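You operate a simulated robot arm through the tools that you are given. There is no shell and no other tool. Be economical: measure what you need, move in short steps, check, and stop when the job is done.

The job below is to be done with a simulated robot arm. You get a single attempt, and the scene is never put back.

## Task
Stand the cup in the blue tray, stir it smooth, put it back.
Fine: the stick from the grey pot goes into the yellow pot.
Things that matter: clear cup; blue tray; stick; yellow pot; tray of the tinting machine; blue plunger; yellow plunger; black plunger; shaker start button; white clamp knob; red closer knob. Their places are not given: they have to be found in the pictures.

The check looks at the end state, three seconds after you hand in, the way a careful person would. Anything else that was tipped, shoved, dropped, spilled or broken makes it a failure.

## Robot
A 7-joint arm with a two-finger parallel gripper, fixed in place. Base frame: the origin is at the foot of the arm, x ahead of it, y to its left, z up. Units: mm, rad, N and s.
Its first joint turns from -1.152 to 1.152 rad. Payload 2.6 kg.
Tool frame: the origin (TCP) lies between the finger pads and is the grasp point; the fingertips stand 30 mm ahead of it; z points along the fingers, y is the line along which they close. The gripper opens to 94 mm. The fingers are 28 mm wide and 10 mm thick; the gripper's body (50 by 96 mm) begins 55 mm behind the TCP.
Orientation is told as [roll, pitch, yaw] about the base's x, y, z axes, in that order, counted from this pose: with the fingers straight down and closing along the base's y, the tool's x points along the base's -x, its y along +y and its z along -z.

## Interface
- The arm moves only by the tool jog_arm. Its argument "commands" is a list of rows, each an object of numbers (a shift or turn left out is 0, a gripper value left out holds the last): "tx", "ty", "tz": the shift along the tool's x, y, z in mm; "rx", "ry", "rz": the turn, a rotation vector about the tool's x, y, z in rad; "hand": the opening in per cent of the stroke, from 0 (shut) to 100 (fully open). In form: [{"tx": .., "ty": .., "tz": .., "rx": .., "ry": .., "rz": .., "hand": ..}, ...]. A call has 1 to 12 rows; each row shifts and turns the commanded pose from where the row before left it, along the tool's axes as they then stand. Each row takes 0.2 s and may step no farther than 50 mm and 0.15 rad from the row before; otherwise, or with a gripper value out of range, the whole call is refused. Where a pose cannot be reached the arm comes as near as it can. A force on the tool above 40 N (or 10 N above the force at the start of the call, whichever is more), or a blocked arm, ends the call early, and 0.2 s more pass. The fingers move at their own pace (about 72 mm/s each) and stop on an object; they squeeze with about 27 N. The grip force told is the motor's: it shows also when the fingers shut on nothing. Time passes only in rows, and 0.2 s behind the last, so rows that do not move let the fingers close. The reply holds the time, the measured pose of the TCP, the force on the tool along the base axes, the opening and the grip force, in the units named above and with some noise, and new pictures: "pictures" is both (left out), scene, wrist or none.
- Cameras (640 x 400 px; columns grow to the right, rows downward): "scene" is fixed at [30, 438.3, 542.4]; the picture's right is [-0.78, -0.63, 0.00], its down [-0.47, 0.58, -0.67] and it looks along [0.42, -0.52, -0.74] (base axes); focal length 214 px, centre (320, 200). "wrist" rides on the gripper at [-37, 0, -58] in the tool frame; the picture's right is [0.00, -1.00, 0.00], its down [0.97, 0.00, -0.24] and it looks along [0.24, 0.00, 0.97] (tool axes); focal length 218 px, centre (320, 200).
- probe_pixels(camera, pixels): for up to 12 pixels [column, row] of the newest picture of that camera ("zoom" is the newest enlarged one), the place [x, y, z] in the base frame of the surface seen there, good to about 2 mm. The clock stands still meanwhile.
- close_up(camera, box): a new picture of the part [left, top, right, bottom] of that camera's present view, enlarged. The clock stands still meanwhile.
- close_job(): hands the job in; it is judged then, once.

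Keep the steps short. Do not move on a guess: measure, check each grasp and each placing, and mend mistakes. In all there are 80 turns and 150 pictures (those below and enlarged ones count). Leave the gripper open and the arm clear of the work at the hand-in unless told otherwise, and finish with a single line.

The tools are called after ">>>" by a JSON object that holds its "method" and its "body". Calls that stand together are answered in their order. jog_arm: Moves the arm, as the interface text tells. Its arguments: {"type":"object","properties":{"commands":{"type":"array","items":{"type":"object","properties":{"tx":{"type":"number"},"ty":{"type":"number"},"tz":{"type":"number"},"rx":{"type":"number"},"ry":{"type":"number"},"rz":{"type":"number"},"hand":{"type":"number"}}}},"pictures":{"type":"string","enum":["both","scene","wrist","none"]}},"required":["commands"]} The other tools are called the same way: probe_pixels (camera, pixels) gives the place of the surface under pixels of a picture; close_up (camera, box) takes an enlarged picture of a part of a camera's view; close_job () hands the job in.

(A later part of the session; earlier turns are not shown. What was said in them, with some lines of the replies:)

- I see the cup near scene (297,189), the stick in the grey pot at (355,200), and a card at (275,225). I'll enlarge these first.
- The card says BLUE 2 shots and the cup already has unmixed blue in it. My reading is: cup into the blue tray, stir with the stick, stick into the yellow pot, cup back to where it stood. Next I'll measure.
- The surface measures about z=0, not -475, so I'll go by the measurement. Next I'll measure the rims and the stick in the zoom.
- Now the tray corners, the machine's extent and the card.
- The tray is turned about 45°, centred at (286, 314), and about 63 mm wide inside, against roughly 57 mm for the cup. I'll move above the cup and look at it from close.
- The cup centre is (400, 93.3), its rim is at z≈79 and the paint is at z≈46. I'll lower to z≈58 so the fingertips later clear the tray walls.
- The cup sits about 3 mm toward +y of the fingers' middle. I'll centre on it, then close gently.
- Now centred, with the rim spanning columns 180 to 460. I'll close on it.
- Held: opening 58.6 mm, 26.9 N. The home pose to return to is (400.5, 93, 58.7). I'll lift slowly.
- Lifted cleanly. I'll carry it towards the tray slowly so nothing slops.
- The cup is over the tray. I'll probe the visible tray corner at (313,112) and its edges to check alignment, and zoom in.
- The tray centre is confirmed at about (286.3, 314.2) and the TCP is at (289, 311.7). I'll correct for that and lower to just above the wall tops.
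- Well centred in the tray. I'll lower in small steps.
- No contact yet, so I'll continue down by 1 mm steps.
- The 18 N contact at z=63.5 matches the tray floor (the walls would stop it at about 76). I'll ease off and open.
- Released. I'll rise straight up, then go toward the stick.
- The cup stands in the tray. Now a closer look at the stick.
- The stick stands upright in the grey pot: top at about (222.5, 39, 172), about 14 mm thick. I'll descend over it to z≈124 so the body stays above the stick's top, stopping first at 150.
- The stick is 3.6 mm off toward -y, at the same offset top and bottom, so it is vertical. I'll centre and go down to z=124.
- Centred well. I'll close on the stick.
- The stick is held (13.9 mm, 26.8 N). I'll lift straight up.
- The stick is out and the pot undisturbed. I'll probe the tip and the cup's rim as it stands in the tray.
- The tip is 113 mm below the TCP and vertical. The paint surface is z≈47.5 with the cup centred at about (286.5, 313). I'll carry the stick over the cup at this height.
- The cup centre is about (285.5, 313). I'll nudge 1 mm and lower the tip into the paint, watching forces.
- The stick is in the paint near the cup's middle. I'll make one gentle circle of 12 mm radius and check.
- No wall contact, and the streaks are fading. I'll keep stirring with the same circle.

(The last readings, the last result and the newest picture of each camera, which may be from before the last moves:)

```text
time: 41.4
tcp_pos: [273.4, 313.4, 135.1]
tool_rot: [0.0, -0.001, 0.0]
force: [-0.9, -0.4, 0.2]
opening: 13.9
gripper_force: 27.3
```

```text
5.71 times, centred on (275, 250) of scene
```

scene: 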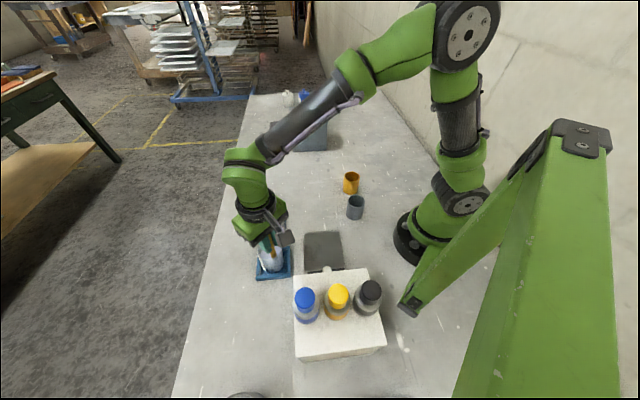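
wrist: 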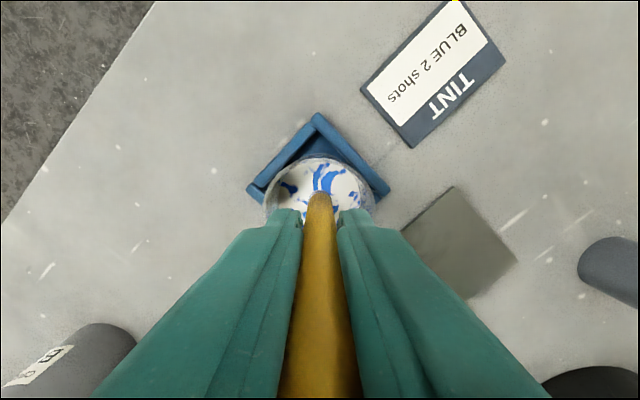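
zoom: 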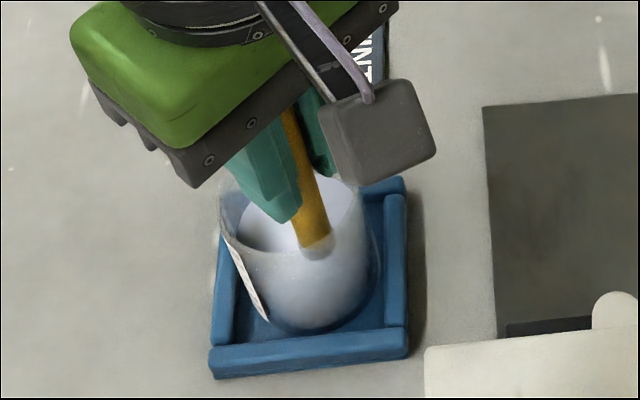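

The paint now looks an even pale blue. Three more turns to be sure.

>>> {"method": "jog_arm", "body": {"commands": [{"tx": -3.51, "ty": 8.49}, {"tx": -8.49, "ty": 3.51}, {"tx": -8.49, "ty": -3.51}, {"tx": -3.51, "ty": -8.49}, {"tx": 3.51, "ty": -8.49}, {"tx": 8.49, "ty": -3.51}, {"tx": 8.49, "ty": 3.51}, {"tx": 3.51, "ty": 8.49}, {"tx": -3.51, "ty": 8.49}, {"tx": -8.49, "ty": 3.51}, {"tx": -8.49, "ty": -3.51}, {"tx": -3.51, "ty": -8.49}], "pictures": "none"}}

>>> {"method": "jog_arm", "body": {"commands": [{"tx": 3.51, "ty": -8.49}, {"tx": 8.49, "ty": -3.51}, {"tx": 8.49, "ty": 3.51}, {"tx": 3.51, "ty": 8.49}, {"tx": -3.51, "ty": 8.49}, {"tx": -8.49, "ty": 3.51}, {"tx": -8.49, "ty": -3.51}, {"tx": -3.51, "ty": -8.49}, {"tx": 3.51, "ty": -8.49}, {"tx": 8.49, "ty": -3.51}, {"tx": 8.49, "ty": 3.51}, {"tx": 3.51, "ty": 8.49}], "pictures": "none"}}

>>> {"method": "jog_arm", "body": {"commands": [{"tx": -6}, {"tx": -6}, {}, {"tz": -6}, {"tz": -8}, {"tz": -8}, {"tz": -8}, {"tz": -8}, {"tz": -5}, {}, {}, {}], "pictures": "both"}}

>>> {"method": "close_up", "body": {"camera": "scene", "box": [230, 215, 320, 285]}}

```text
time: 44.0
tcp_pos: [295.8, 312.6, 134.1]
tool_rot: [0.0, 0.001, 0.001]
force: [-0.1, 0.2, -0.5]
opening: 13.8
gripper_force: 26.8
```

```text
time: 46.6
tcp_pos: [274.5, 314.7, 134.1]
tool_rot: [0.0, -0.001, 0.0]
force: [-0.4, -0.2, -0.4]
opening: 13.9
gripper_force: 26.6
```

```text
time: 49.2
tcp_pos: [285.9, 313.1, 176.9]
tool_rot: [0.001, 0.001, 0.0]
force: [0.2, 0.2, 0.4]
opening: 13.7
gripper_force: 27.0
```

scene: 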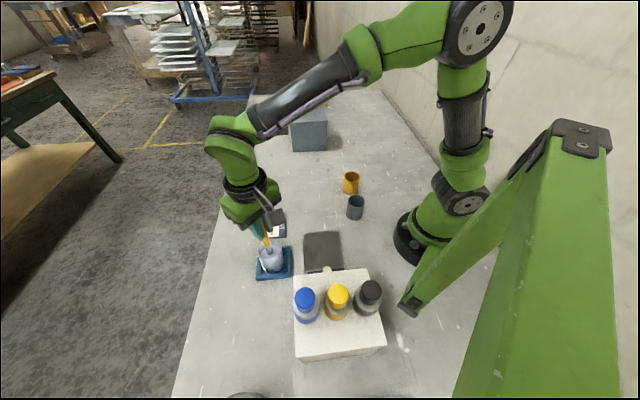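
wrist: 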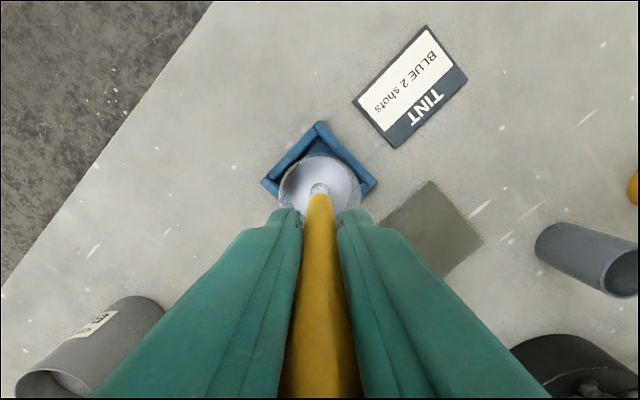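

```text
5.71 times, centred on (275, 250) of scene
```

zoom: 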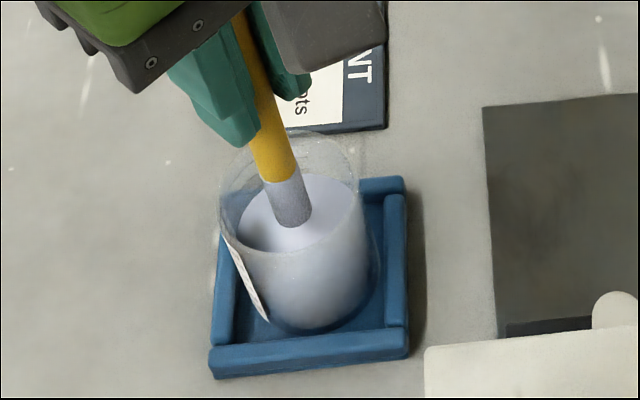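

The paint is smooth, and the wet tip is just above the surface inside the cup. I'll let it drip off a few seconds.

>>> {"method": "jog_arm", "body": {"commands": [{}, {}, {}, {}, {}, {}, {}, {}, {}, {}, {}, {}], "pictures": "none"}}

>>> {"method": "jog_arm", "body": {"commands": [{}, {}, {}, {}, {}, {}, {}, {}, {}, {}, {}, {}], "pictures": "none"}}

>>> {"method": "jog_arm", "body": {"commands": [{"tz": -5}, {"tz": -10}, {"tz": -15}, {"tz": -15}, {"tz": -15}, {"tz": -15}, {"tz": -10}, {}, {}, {}], "pictures": "scene"}}

>>> {"method": "close_up", "body": {"camera": "scene", "box": [220, 185, 330, 285]}}

```text
time: 51.8
tcp_pos: [285.6, 313.9, 178.2]
tool_rot: [-0.001, 0.0, -0.001]
force: [0.1, -0.1, -0.4]
opening: 13.7
gripper_force: 27.0
```

```text
time: 54.4
tcp_pos: [286.6, 312.8, 177.4]
tool_rot: [0.0, 0.0, 0.0]
force: [-0.3, -1.5, -0.1]
opening: 13.9
gripper_force: 26.9
```

```text
time: 56.6
tcp_pos: [287.4, 312.7, 261.6]
tool_rot: [0.0, 0.0, 0.0]
force: [-0.5, 0.6, 0.5]
opening: 13.9
gripper_force: 27.1
```

scene: 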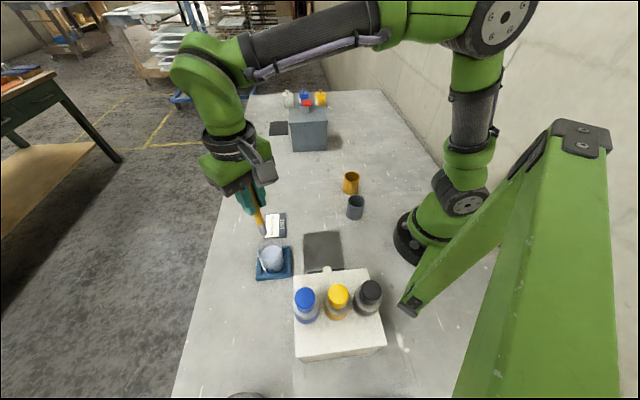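

```text
4.00 times, centred on (275, 235) of scene
```

zoom: 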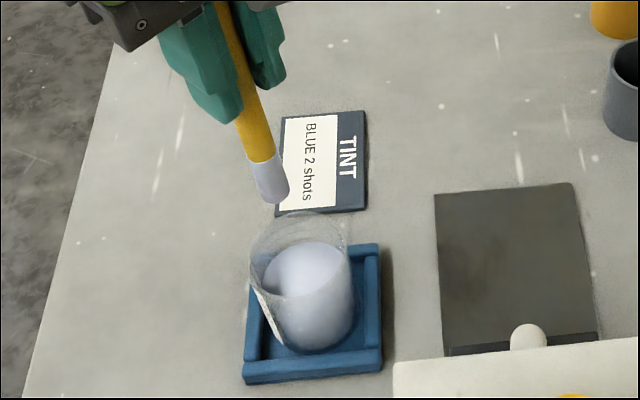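

No drips. I'll carry the stick toward the yellow pot at about (282, -49).

>>> {"method": "jog_arm", "body": {"commands": [{"ty": -8}, {"ty": -20}, {"ty": -25}, {"ty": -25}, {"ty": -25}, {"ty": -25}, {"ty": -25}, {"ty": -25}, {"ty": -25}, {"ty": -25}, {"ty": -25}, {"ty": -25}], "pictures": "none"}}

>>> {"method": "jog_arm", "body": {"commands": [{"ty": -25}, {"ty": -25}, {"ty": -20}, {"ty": -12}, {"tx": 4}, {}], "pictures": "both"}}

>>> {"method": "close_up", "body": {"camera": "wrist", "box": [250, 130, 390, 220]}}

>>> {"method": "close_up", "body": {"camera": "scene", "box": [310, 120, 400, 220]}}

```text
time: 59.2
tcp_pos: [286.3, 34.3, 263.3]
tool_rot: [0.0, -0.001, 0.0]
force: [-0.3, 1.0, -0.5]
opening: 13.6
gripper_force: 27.0
```

```text
time: 60.6
tcp_pos: [281.1, -47.5, 262.2]
tool_rot: [-0.001, -0.001, 0.0]
force: [0.3, 0.3, -0.8]
opening: 13.7
gripper_force: 26.8
```

scene: 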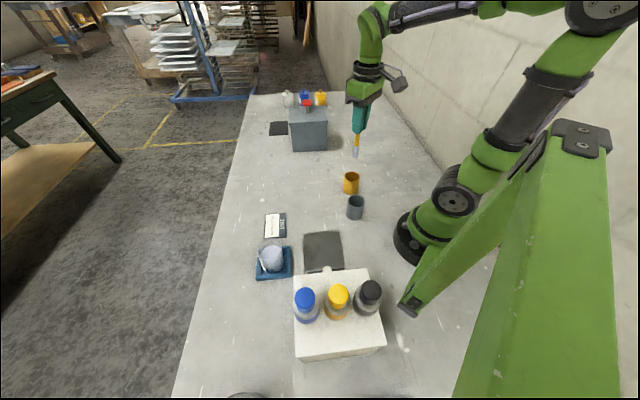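
wrist: 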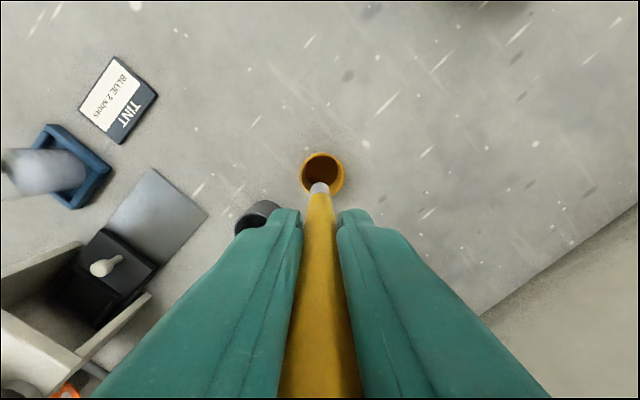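

```text
4.44 times, centred on (320, 175) of wrist
```

zoom: 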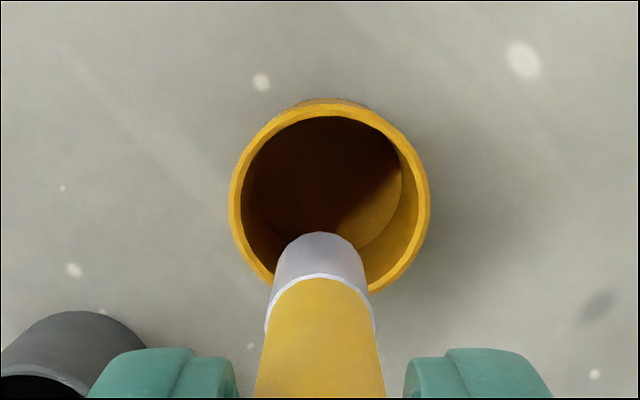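

```text
4.00 times, centred on (355, 170) of scene
```

zoom: 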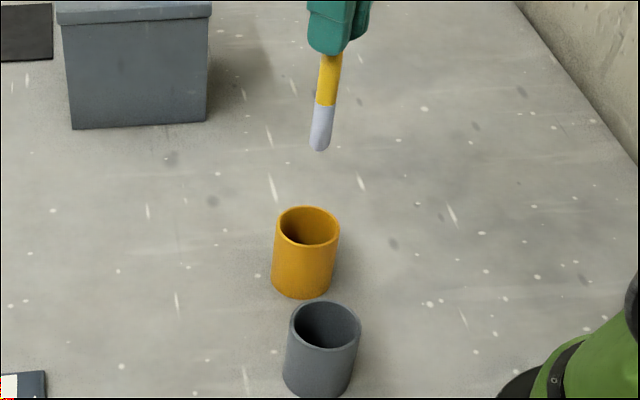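

>>> {"method": "probe_pixels", "body": {"camera": "wrist", "pixels": [[301, 175], [344, 175], [322, 155], [302, 170], [343, 182], [308, 161], [336, 161], [309, 190], [333, 194]]}}

>>> {"method": "probe_pixels", "body": {"camera": "zoom", "pixels": [[308, 207], [276, 225], [338, 228], [306, 245], [320, 147]]}}

```text
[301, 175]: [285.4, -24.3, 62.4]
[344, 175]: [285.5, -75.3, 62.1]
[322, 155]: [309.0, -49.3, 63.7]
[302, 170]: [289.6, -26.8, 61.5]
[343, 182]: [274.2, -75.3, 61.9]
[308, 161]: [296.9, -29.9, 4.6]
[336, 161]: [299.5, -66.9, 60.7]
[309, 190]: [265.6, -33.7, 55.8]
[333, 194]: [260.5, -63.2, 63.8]
```

```text
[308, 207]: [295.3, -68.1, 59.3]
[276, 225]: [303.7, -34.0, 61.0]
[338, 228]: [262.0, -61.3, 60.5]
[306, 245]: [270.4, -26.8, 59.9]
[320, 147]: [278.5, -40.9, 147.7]
```

The yellow pot centre is (283.5, -49.7). I'll align and lower the stick into it.

>>> {"method": "jog_arm", "body": {"commands": [{"tx": -2, "ty": -2.2, "tz": 10}, {"tz": 20}, {"tz": 20}, {"tz": 20}, {"tz": 8}, {}], "pictures": "both"}}

>>> {"method": "close_up", "body": {"camera": "wrist", "box": [250, 130, 390, 220]}}

>>> {"method": "close_up", "body": {"camera": "scene", "box": [310, 120, 400, 220]}}

```text
time: 62.0
tcp_pos: [282.4, -47.5, 185.4]
tool_rot: [0.0, 0.0, 0.0]
force: [0.6, 1.1, -0.3]
opening: 13.7
gripper_force: 26.9
```

scene: 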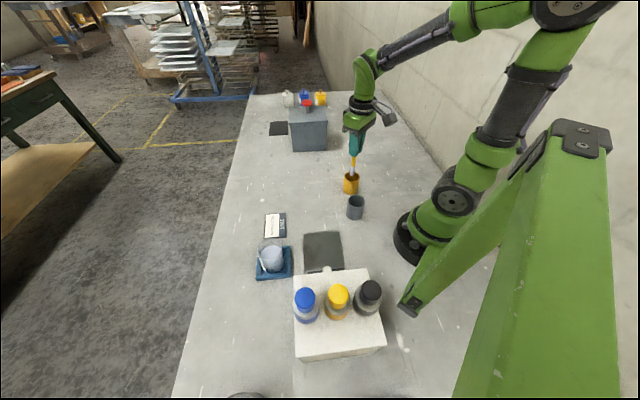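
wrist: 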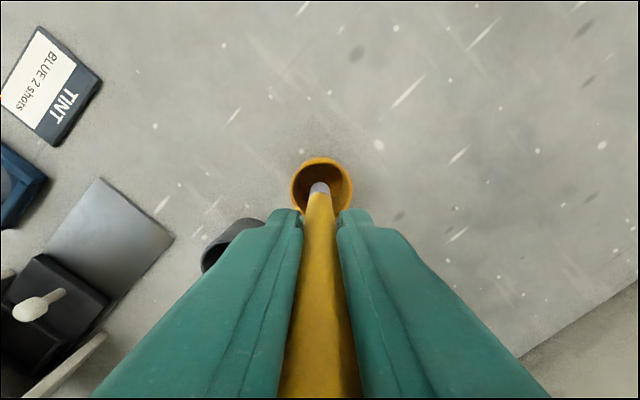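

```text
4.44 times, centred on (320, 175) of wrist
```

zoom: 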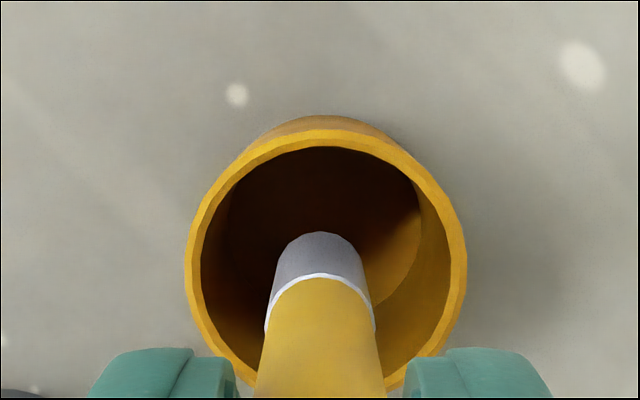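

```text
4.00 times, centred on (355, 170) of scene
```

zoom: 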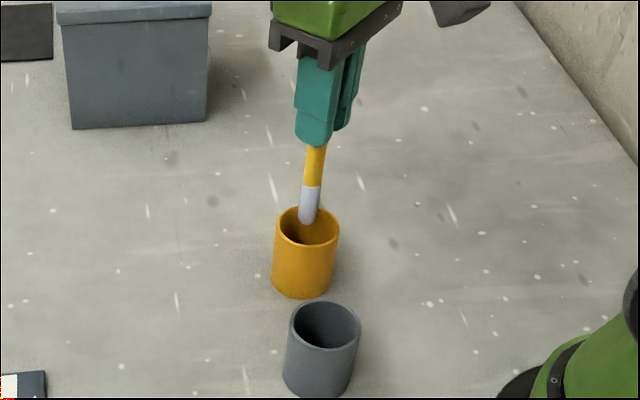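

Tip at the pot's mouth and centred within about 1 mm. I'll lower to near the floor.

>>> {"method": "jog_arm", "body": {"commands": [{"ty": -1, "tz": 8}, {"tz": 12}, {"tz": 12}, {"tz": 12}, {"tz": 10}, {}], "pictures": "none"}}

>>> {"method": "jog_arm", "body": {"commands": [{"tz": 2}, {"tz": 2}, {"tz": 1}, {"tz": 1}, {}], "pictures": "wrist"}}

```text
time: 63.4
tcp_pos: [282.1, -49.6, 130.8]
tool_rot: [0.002, 0.001, -0.001]
force: [0.2, -0.1, -0.6]
opening: 13.8
gripper_force: 27.9
```

```text
time: 64.6
tcp_pos: [282.5, -49.5, 123.7]
tool_rot: [0.0, -0.001, 0.0]
force: [-0.2, -0.5, 0.5]
opening: 13.7
gripper_force: 27.0
```

wrist: 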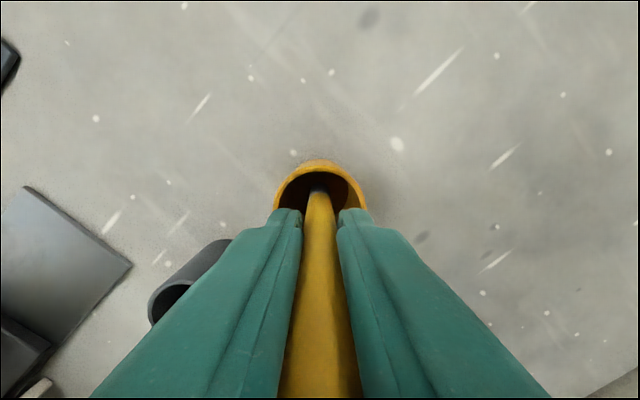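

No contact yet, so I'll go down in 1 mm steps.

>>> {"method": "jog_arm", "body": {"commands": [{"tz": 1}, {"tz": 1}, {}], "pictures": "none"}}

>>> {"method": "jog_arm", "body": {"commands": [{"tz": 1}, {}], "pictures": "none"}}

>>> {"method": "jog_arm", "body": {"commands": [{"tz": 1}, {}], "pictures": "none"}}

```text
time: 65.4
tcp_pos: [284.5, -49.5, 122.2]
tool_rot: [-0.001, -0.003, 0.0]
force: [-2.0, -0.2, 22.0]
opening: 13.7
gripper_force: 26.4
```

```text
time: 66.0
tcp_pos: [284.1, -49.7, 121.8]
tool_rot: [0.0, -0.004, -0.002]
force: [2.1, 0.0, 20.3]
opening: 14.1
gripper_force: 27.1
```

```text
time: 66.6
tcp_pos: [283.4, -49.8, 120.4]
tool_rot: [0.0, -0.001, 0.001]
force: [1.6, -0.8, 20.9]
opening: 14.1
gripper_force: 26.6
```

The stick stands on the pot's floor. I'll take the pressure off and release slowly.

>>> {"method": "jog_arm", "body": {"commands": [{"tz": -1}, {"tz": -0.8}, {"hand": 18}, {"hand": 22}, {"hand": 28}, {"hand": 34}, {}], "pictures": "both"}}

>>> {"method": "close_up", "body": {"camera": "scene", "box": [310, 120, 400, 220]}}

```text
time: 68.2
tcp_pos: [283.7, -50.1, 122.0]
tool_rot: [-0.001, -0.001, -0.002]
force: [0.9, 0.0, 0.4]
opening: 32.0
gripper_force: 0.1
```

scene: 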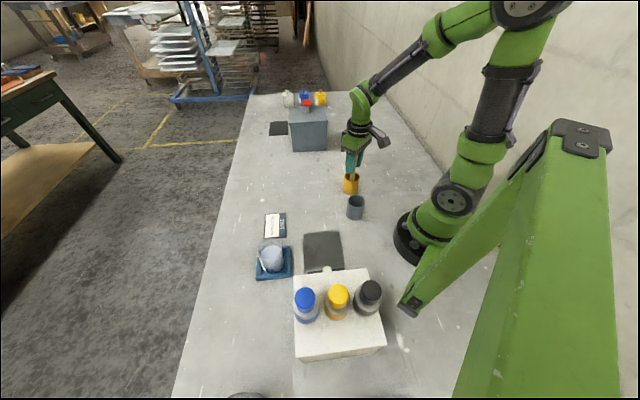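
wrist: 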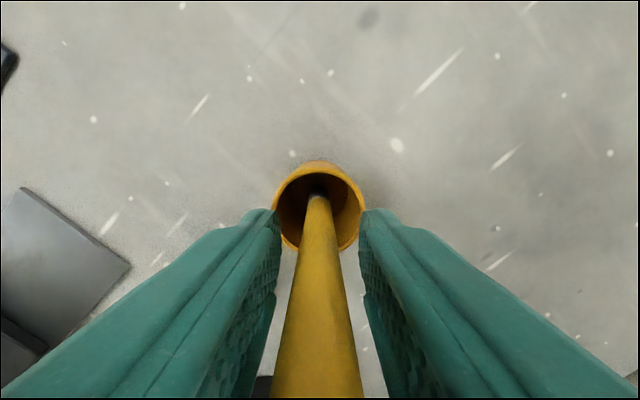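

```text
4.00 times, centred on (355, 170) of scene
```

zoom: 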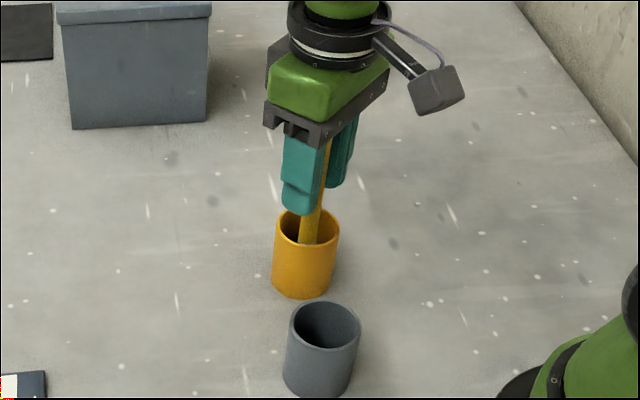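

The stick stands in the yellow pot. I'll open fully and rise clear.

>>> {"method": "jog_arm", "body": {"commands": [{"hand": 60}, {"hand": 100}, {}, {"tz": -15}, {"tz": -30}, {"tz": -40}, {"tz": -40}, {"tz": -25}, {}], "pictures": "both"}}

>>> {"method": "close_up", "body": {"camera": "scene", "box": [310, 120, 400, 220]}}

```text
time: 70.2
tcp_pos: [285.3, -51.0, 274.1]
tool_rot: [-0.001, 0.0, -0.001]
force: [-0.1, 0.0, 0.5]
opening: 93.8
gripper_force: 0.1
```

scene: 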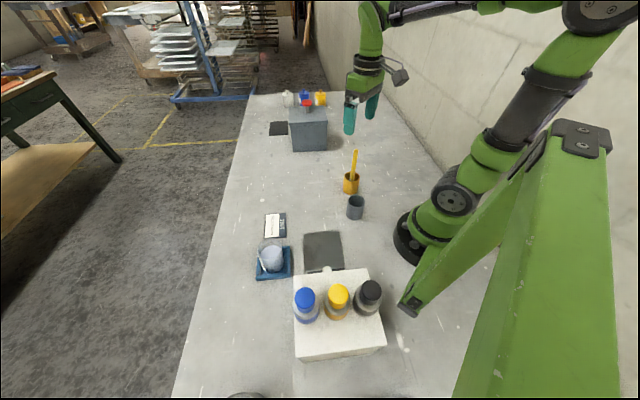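
wrist: 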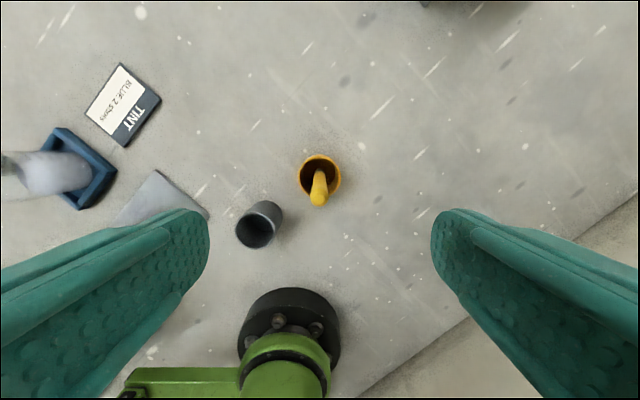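

```text
4.00 times, centred on (355, 170) of scene
```

zoom: 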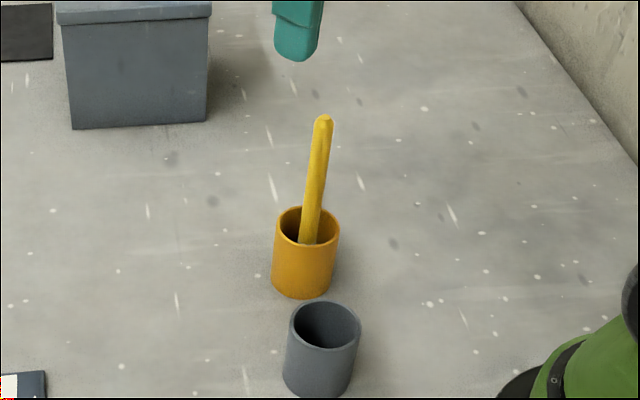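

The stick is safely in the yellow pot. Next I go back over the cup to return it to its first place.

>>> {"method": "jog_arm", "body": {"commands": [{"ty": 40}, {"ty": 45}, {"ty": 45}, {"ty": 45}, {"ty": 45}, {"ty": 45}, {"ty": 45}, {"ty": 35}, {"ty": 18}, {"tz": 40}, {"tz": 40}, {}], "pictures": "wrist"}}

>>> {"method": "close_up", "body": {"camera": "wrist", "box": [220, 100, 420, 240]}}

```text
time: 72.8
tcp_pos: [284.5, 311.2, 193.1]
tool_rot: [0.002, -0.001, 0.001]
force: [0.2, 0.5, -0.1]
opening: 94.2
gripper_force: 0.1
```

wrist: 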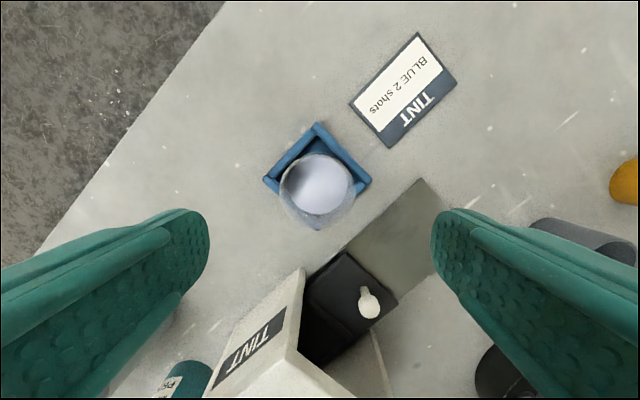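

```text
2.86 times, centred on (320, 170) of wrist
```

zoom: 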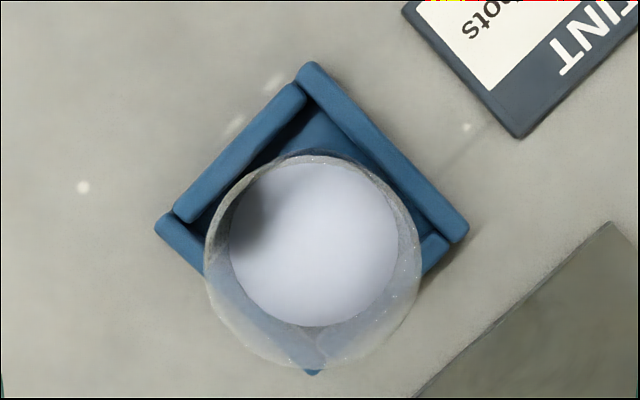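

>>> {"method": "probe_pixels", "body": {"camera": "zoom", "pixels": [[232, 243], [395, 243], [314, 165], [314, 323], [314, 243]]}}

>>> {"method": "jog_arm", "body": {"commands": [{}], "pictures": "none"}}

```text
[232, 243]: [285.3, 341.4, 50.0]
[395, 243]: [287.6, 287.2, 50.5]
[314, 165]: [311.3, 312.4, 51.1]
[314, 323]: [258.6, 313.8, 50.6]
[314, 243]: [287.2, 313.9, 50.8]
```

```text
time: 73.2
tcp_pos: [284.8, 311.0, 192.7]
tool_rot: [-0.001, 0.0, 0.0]
force: [0.6, 0.4, 0.4]
opening: 94.1
gripper_force: 0.0
```

The cup is at (285.5, 313.6). I'll go down to the same grasp height as at the release.

>>> {"method": "jog_arm", "body": {"commands": [{"tx": -0.7, "ty": 2.4, "tz": 25}, {"tz": 30}, {"tz": 30}, {"tz": 25}, {"tz": 12}, {"tz": 8}, {"hand": 75}, {"hand": 68}, {}], "pictures": "wrist"}}

```text
time: 75.2
tcp_pos: [286.4, 314.3, 61.7]
tool_rot: [0.001, 0.001, -0.002]
force: [-0.1, -0.5, -0.2]
opening: 63.7
gripper_force: 0.1
```

wrist: 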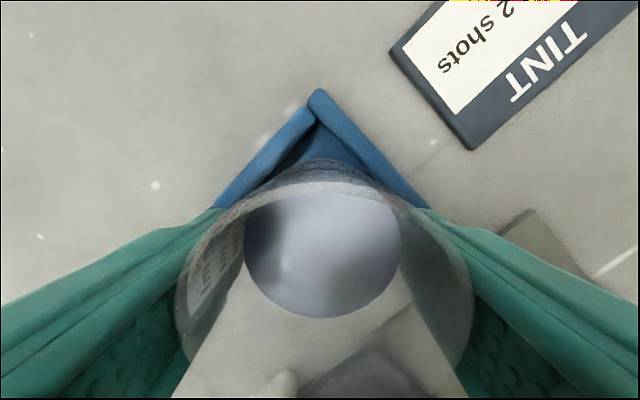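

Centred. I'll close, then lift slowly.

>>> {"method": "jog_arm", "body": {"commands": [{"ty": -0.5, "tz": -0.5}, {"hand": 62}, {"hand": 58}, {"hand": 50}, {}, {}], "pictures": "none"}}

>>> {"method": "jog_arm", "body": {"commands": [{"tz": -2}, {"tz": -4}, {"tz": -6}, {"tz": -8}, {"tz": -8}, {"tz": -6}, {"tz": -3}, {}], "pictures": "both"}}

```text
time: 76.6
tcp_pos: [284.0, 312.4, 62.1]
tool_rot: [0.001, 0.0, 0.002]
force: [-0.6, -0.5, 0.3]
opening: 58.6
gripper_force: 27.3
```

```text
time: 78.4
tcp_pos: [284.2, 314.3, 99.8]
tool_rot: [0.001, 0.0, 0.0]
force: [0.5, 0.1, -1.2]
opening: 58.7
gripper_force: 27.2
```

scene: 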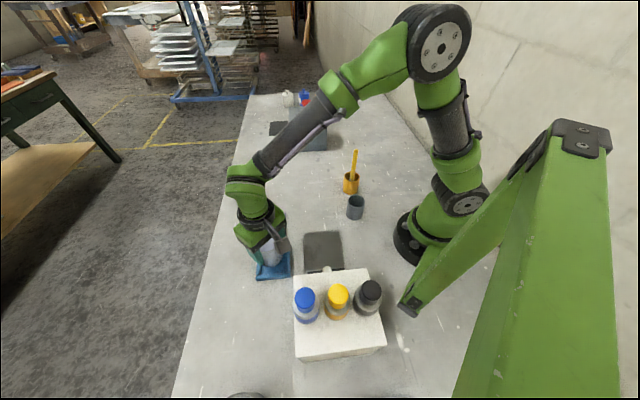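
wrist: 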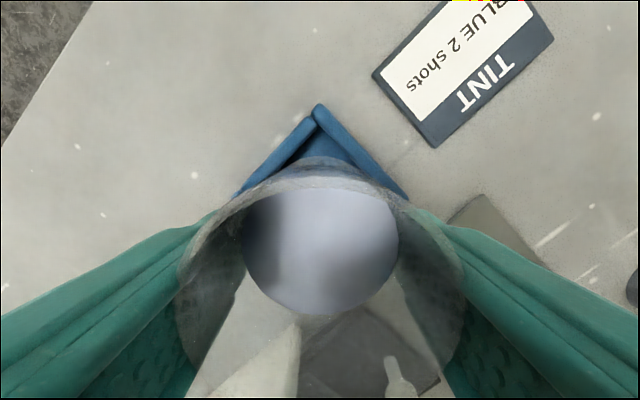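

Lifted, and the tray is still in place. I'll carry it back along the same line.

>>> {"method": "jog_arm", "body": {"commands": [{"tx": -1.6, "ty": -3}, {"tx": -3.7, "ty": -7}, {"tx": -5.25, "ty": -10}, {"tx": -5.25, "ty": -10}, {"tx": -5.25, "ty": -10}, {"tx": -5.25, "ty": -10}, {"tx": -5.25, "ty": -10}, {"tx": -5.25, "ty": -10}, {"tx": -5.25, "ty": -10}, {"tx": -5.25, "ty": -10}, {"tx": -5.25, "ty": -10}, {"tx": -5.25, "ty": -10}], "pictures": "none"}}

>>> {"method": "jog_arm", "body": {"commands": [{"tx": -5.25, "ty": -10}, {"tx": -5.25, "ty": -10}, {"tx": -5.25, "ty": -10}, {"tx": -5.25, "ty": -10}, {"tx": -5.25, "ty": -10}, {"tx": -5.25, "ty": -10}, {"tx": -5.25, "ty": -10}, {"tx": -5.25, "ty": -10}, {"tx": -5.25, "ty": -10}, {"tx": -5.25, "ty": -10}, {"tx": -3.7, "ty": -7}, {}], "pictures": "none"}}

>>> {"method": "jog_arm", "body": {"commands": [{}, {}], "pictures": "none"}}

```text
time: 81.0
tcp_pos: [341.2, 203.0, 99.1]
tool_rot: [0.0, -0.001, 0.0]
force: [-0.7, -0.8, -1.4]
opening: 58.7
gripper_force: 26.3
```

```text
time: 83.6
tcp_pos: [397.2, 98.5, 98.6]
tool_rot: [0.001, -0.001, 0.0]
force: [0.5, -0.8, -1.8]
opening: 58.1
gripper_force: 27.0
```

```text
time: 84.2
tcp_pos: [398.0, 98.5, 99.1]
tool_rot: [0.0, 0.0, 0.001]
force: [0.2, -0.4, -1.8]
opening: 58.5
gripper_force: 27.1
```

I'll correct the last few millimetres to (400.5, 93.2) and lower.

>>> {"method": "jog_arm", "body": {"commands": [{"tx": -1.4, "ty": -2.5}, {"tx": -1.2, "ty": -2.6}, {"tz": 4}, {"tz": 8}, {"tz": 8}, {"tz": 7}, {"tz": 5}, {"tz": 3}, {"tz": 2}, {}], "pictures": "both"}}

>>> {"method": "jog_arm", "body": {"commands": [{}], "pictures": "none"}}

```text
time: 86.4
tcp_pos: [399.5, 92.1, 63.4]
tool_rot: [-0.001, -0.001, -0.001]
force: [-0.3, 0.1, -2.7]
opening: 58.4
gripper_force: 26.9
```

scene: 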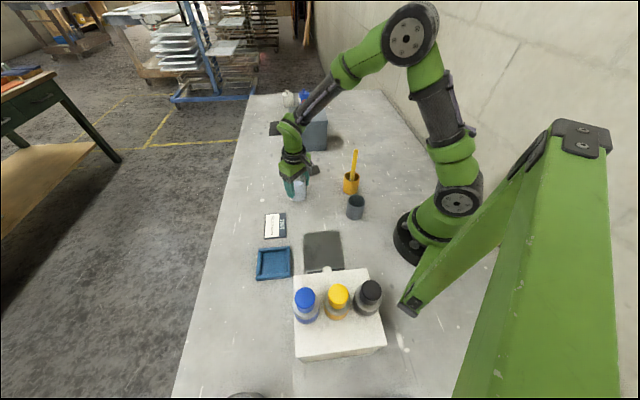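
wrist: 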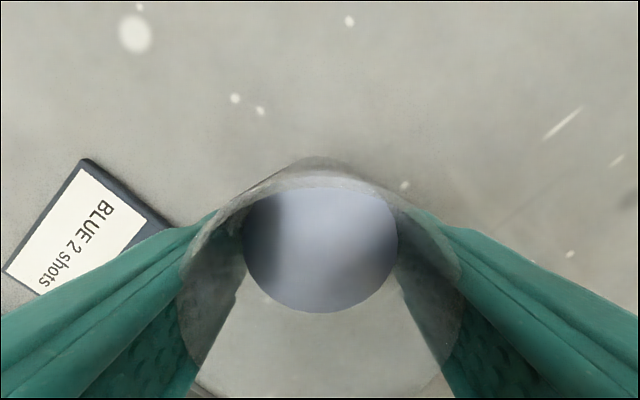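

```text
time: 86.8
tcp_pos: [399.7, 92.5, 62.8]
tool_rot: [-0.001, -0.002, 0.0]
force: [0.5, 0.4, -1.3]
opening: 58.0
gripper_force: 26.8
```

The table marks match the first grasp picture. I'll lower by 1 mm steps to contact.

>>> {"method": "jog_arm", "body": {"commands": [{"tz": 1}, {"tz": 1}, {"tz": 1}, {}], "pictures": "none"}}

>>> {"method": "jog_arm", "body": {"commands": [{"tz": 1}, {}], "pictures": "none"}}

```text
time: 87.8
tcp_pos: [399.2, 90.9, 60.2]
tool_rot: [0.0, 0.001, 0.0]
force: [-0.2, 0.0, -1.5]
opening: 58.3
gripper_force: 26.9
```

```text
time: 88.4
tcp_pos: [399.9, 93.4, 59.5]
tool_rot: [0.001, 0.0, 0.001]
force: [0.4, -0.3, -0.7]
opening: 58.4
gripper_force: 27.0
```

>>> {"method": "jog_arm", "body": {"commands": [{"tz": 0.7}, {}], "pictures": "none"}}

>>> {"method": "jog_arm", "body": {"commands": [{"tz": 0.7}, {}], "pictures": "none"}}

```text
time: 89.0
tcp_pos: [398.8, 92.6, 59.3]
tool_rot: [-0.001, 0.001, 0.002]
force: [1.3, 1.0, -1.0]
opening: 58.3
gripper_force: 27.5
```

```text
time: 89.6
tcp_pos: [400.0, 92.1, 57.5]
tool_rot: [0.0, 0.0, 0.001]
force: [-3.2, -1.0, 5.9]
opening: 58.2
gripper_force: 26.3
```

Light contact (5.9 N): the cup is on the table. I'll release gently and rise.

>>> {"method": "jog_arm", "body": {"commands": [{}, {"hand": 64}, {"hand": 68}, {"hand": 85}, {"hand": 100}, {}, {"tz": -20}, {"tz": -40}, {"tz": -45}, {"tz": -45}, {"tz": -45}, {}], "pictures": "both"}}

>>> {"method": "close_up", "body": {"camera": "wrist", "box": [264, 135, 392, 235]}}

```text
time: 92.2
tcp_pos: [399.5, 95.8, 250.7]
tool_rot: [0.0, 0.0, 0.0]
force: [0.9, 0.5, -0.5]
opening: 93.9
gripper_force: 0.1
```

scene: 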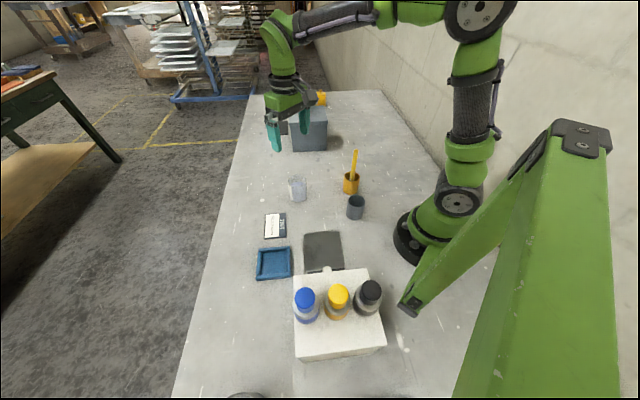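
wrist: 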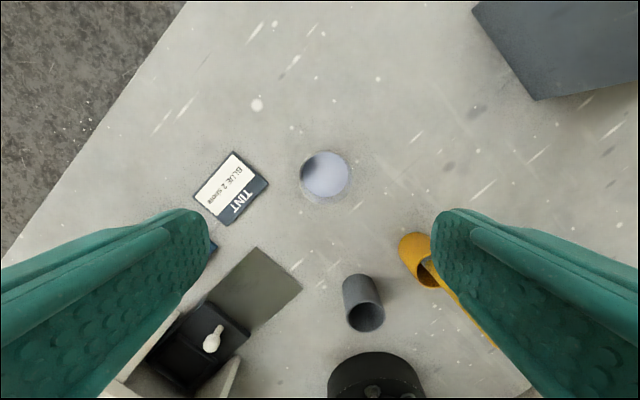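

```text
4.00 times, centred on (328, 185) of wrist
```

zoom: 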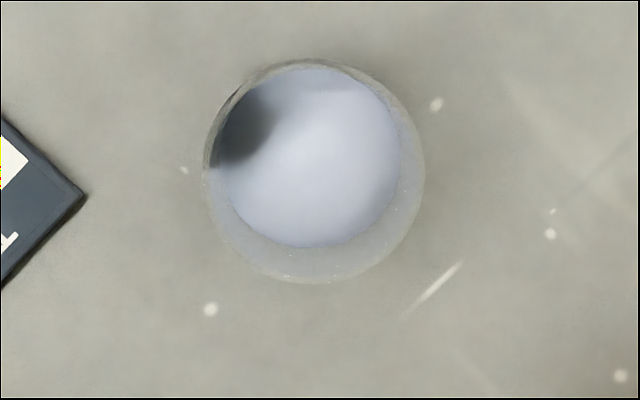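

The cup is back with even paint. I'll verify its position and raise the arm clear.

>>> {"method": "probe_pixels", "body": {"camera": "zoom", "pixels": [[215, 158], [400, 158], [308, 73], [308, 243]]}}

>>> {"method": "jog_arm", "body": {"commands": [{"tz": -40}, {"tz": -40}, {"tz": -40, "tx": 20, "ty": 10}, {"tx": 40, "ty": 18}, {}], "pictures": "both"}}

>>> {"method": "close_up", "body": {"camera": "scene", "box": [230, 150, 390, 290]}}

```text
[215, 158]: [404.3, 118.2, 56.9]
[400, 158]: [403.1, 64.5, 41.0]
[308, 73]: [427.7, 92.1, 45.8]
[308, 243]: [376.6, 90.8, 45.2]
```

```text
time: 93.4
tcp_pos: [340.1, 122.0, 372.2]
tool_rot: [0.001, -0.001, 0.0]
force: [0.2, -0.2, 0.2]
opening: 94.1
gripper_force: 0.1
```

scene: 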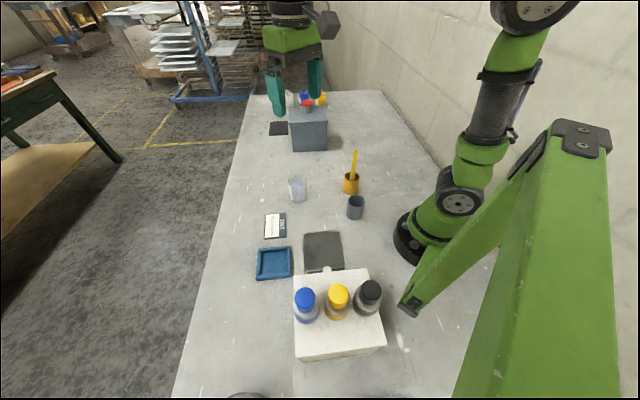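
wrist: 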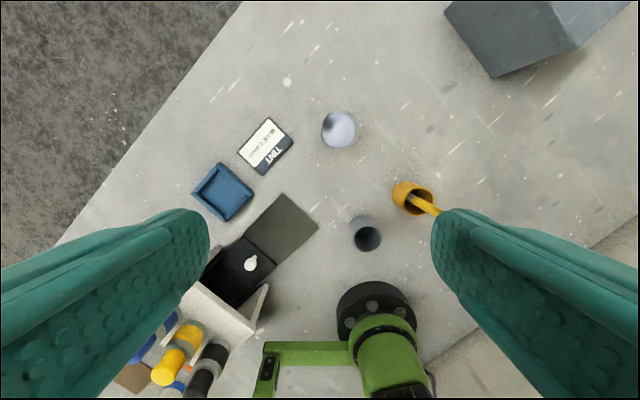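

```text
2.86 times, centred on (310, 220) of scene
```

zoom: 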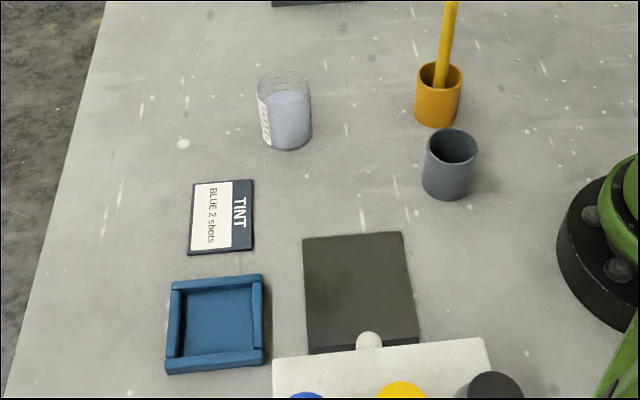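

The cup is back at about (402, 92), within 2 mm of where it started. The stick is in the yellow pot, nothing else has moved, and the gripper is open and clear. Handing in.

>>> {"method": "close_job", "body": {}}

```text
The job is handed in.
```

I stood the cup in the blue tray, stirred the paint to an even pale blue, put the stick in the yellow pot and returned the cup to within about 2 mm of its first place; I saw no spills or drips, and the job is handed in.
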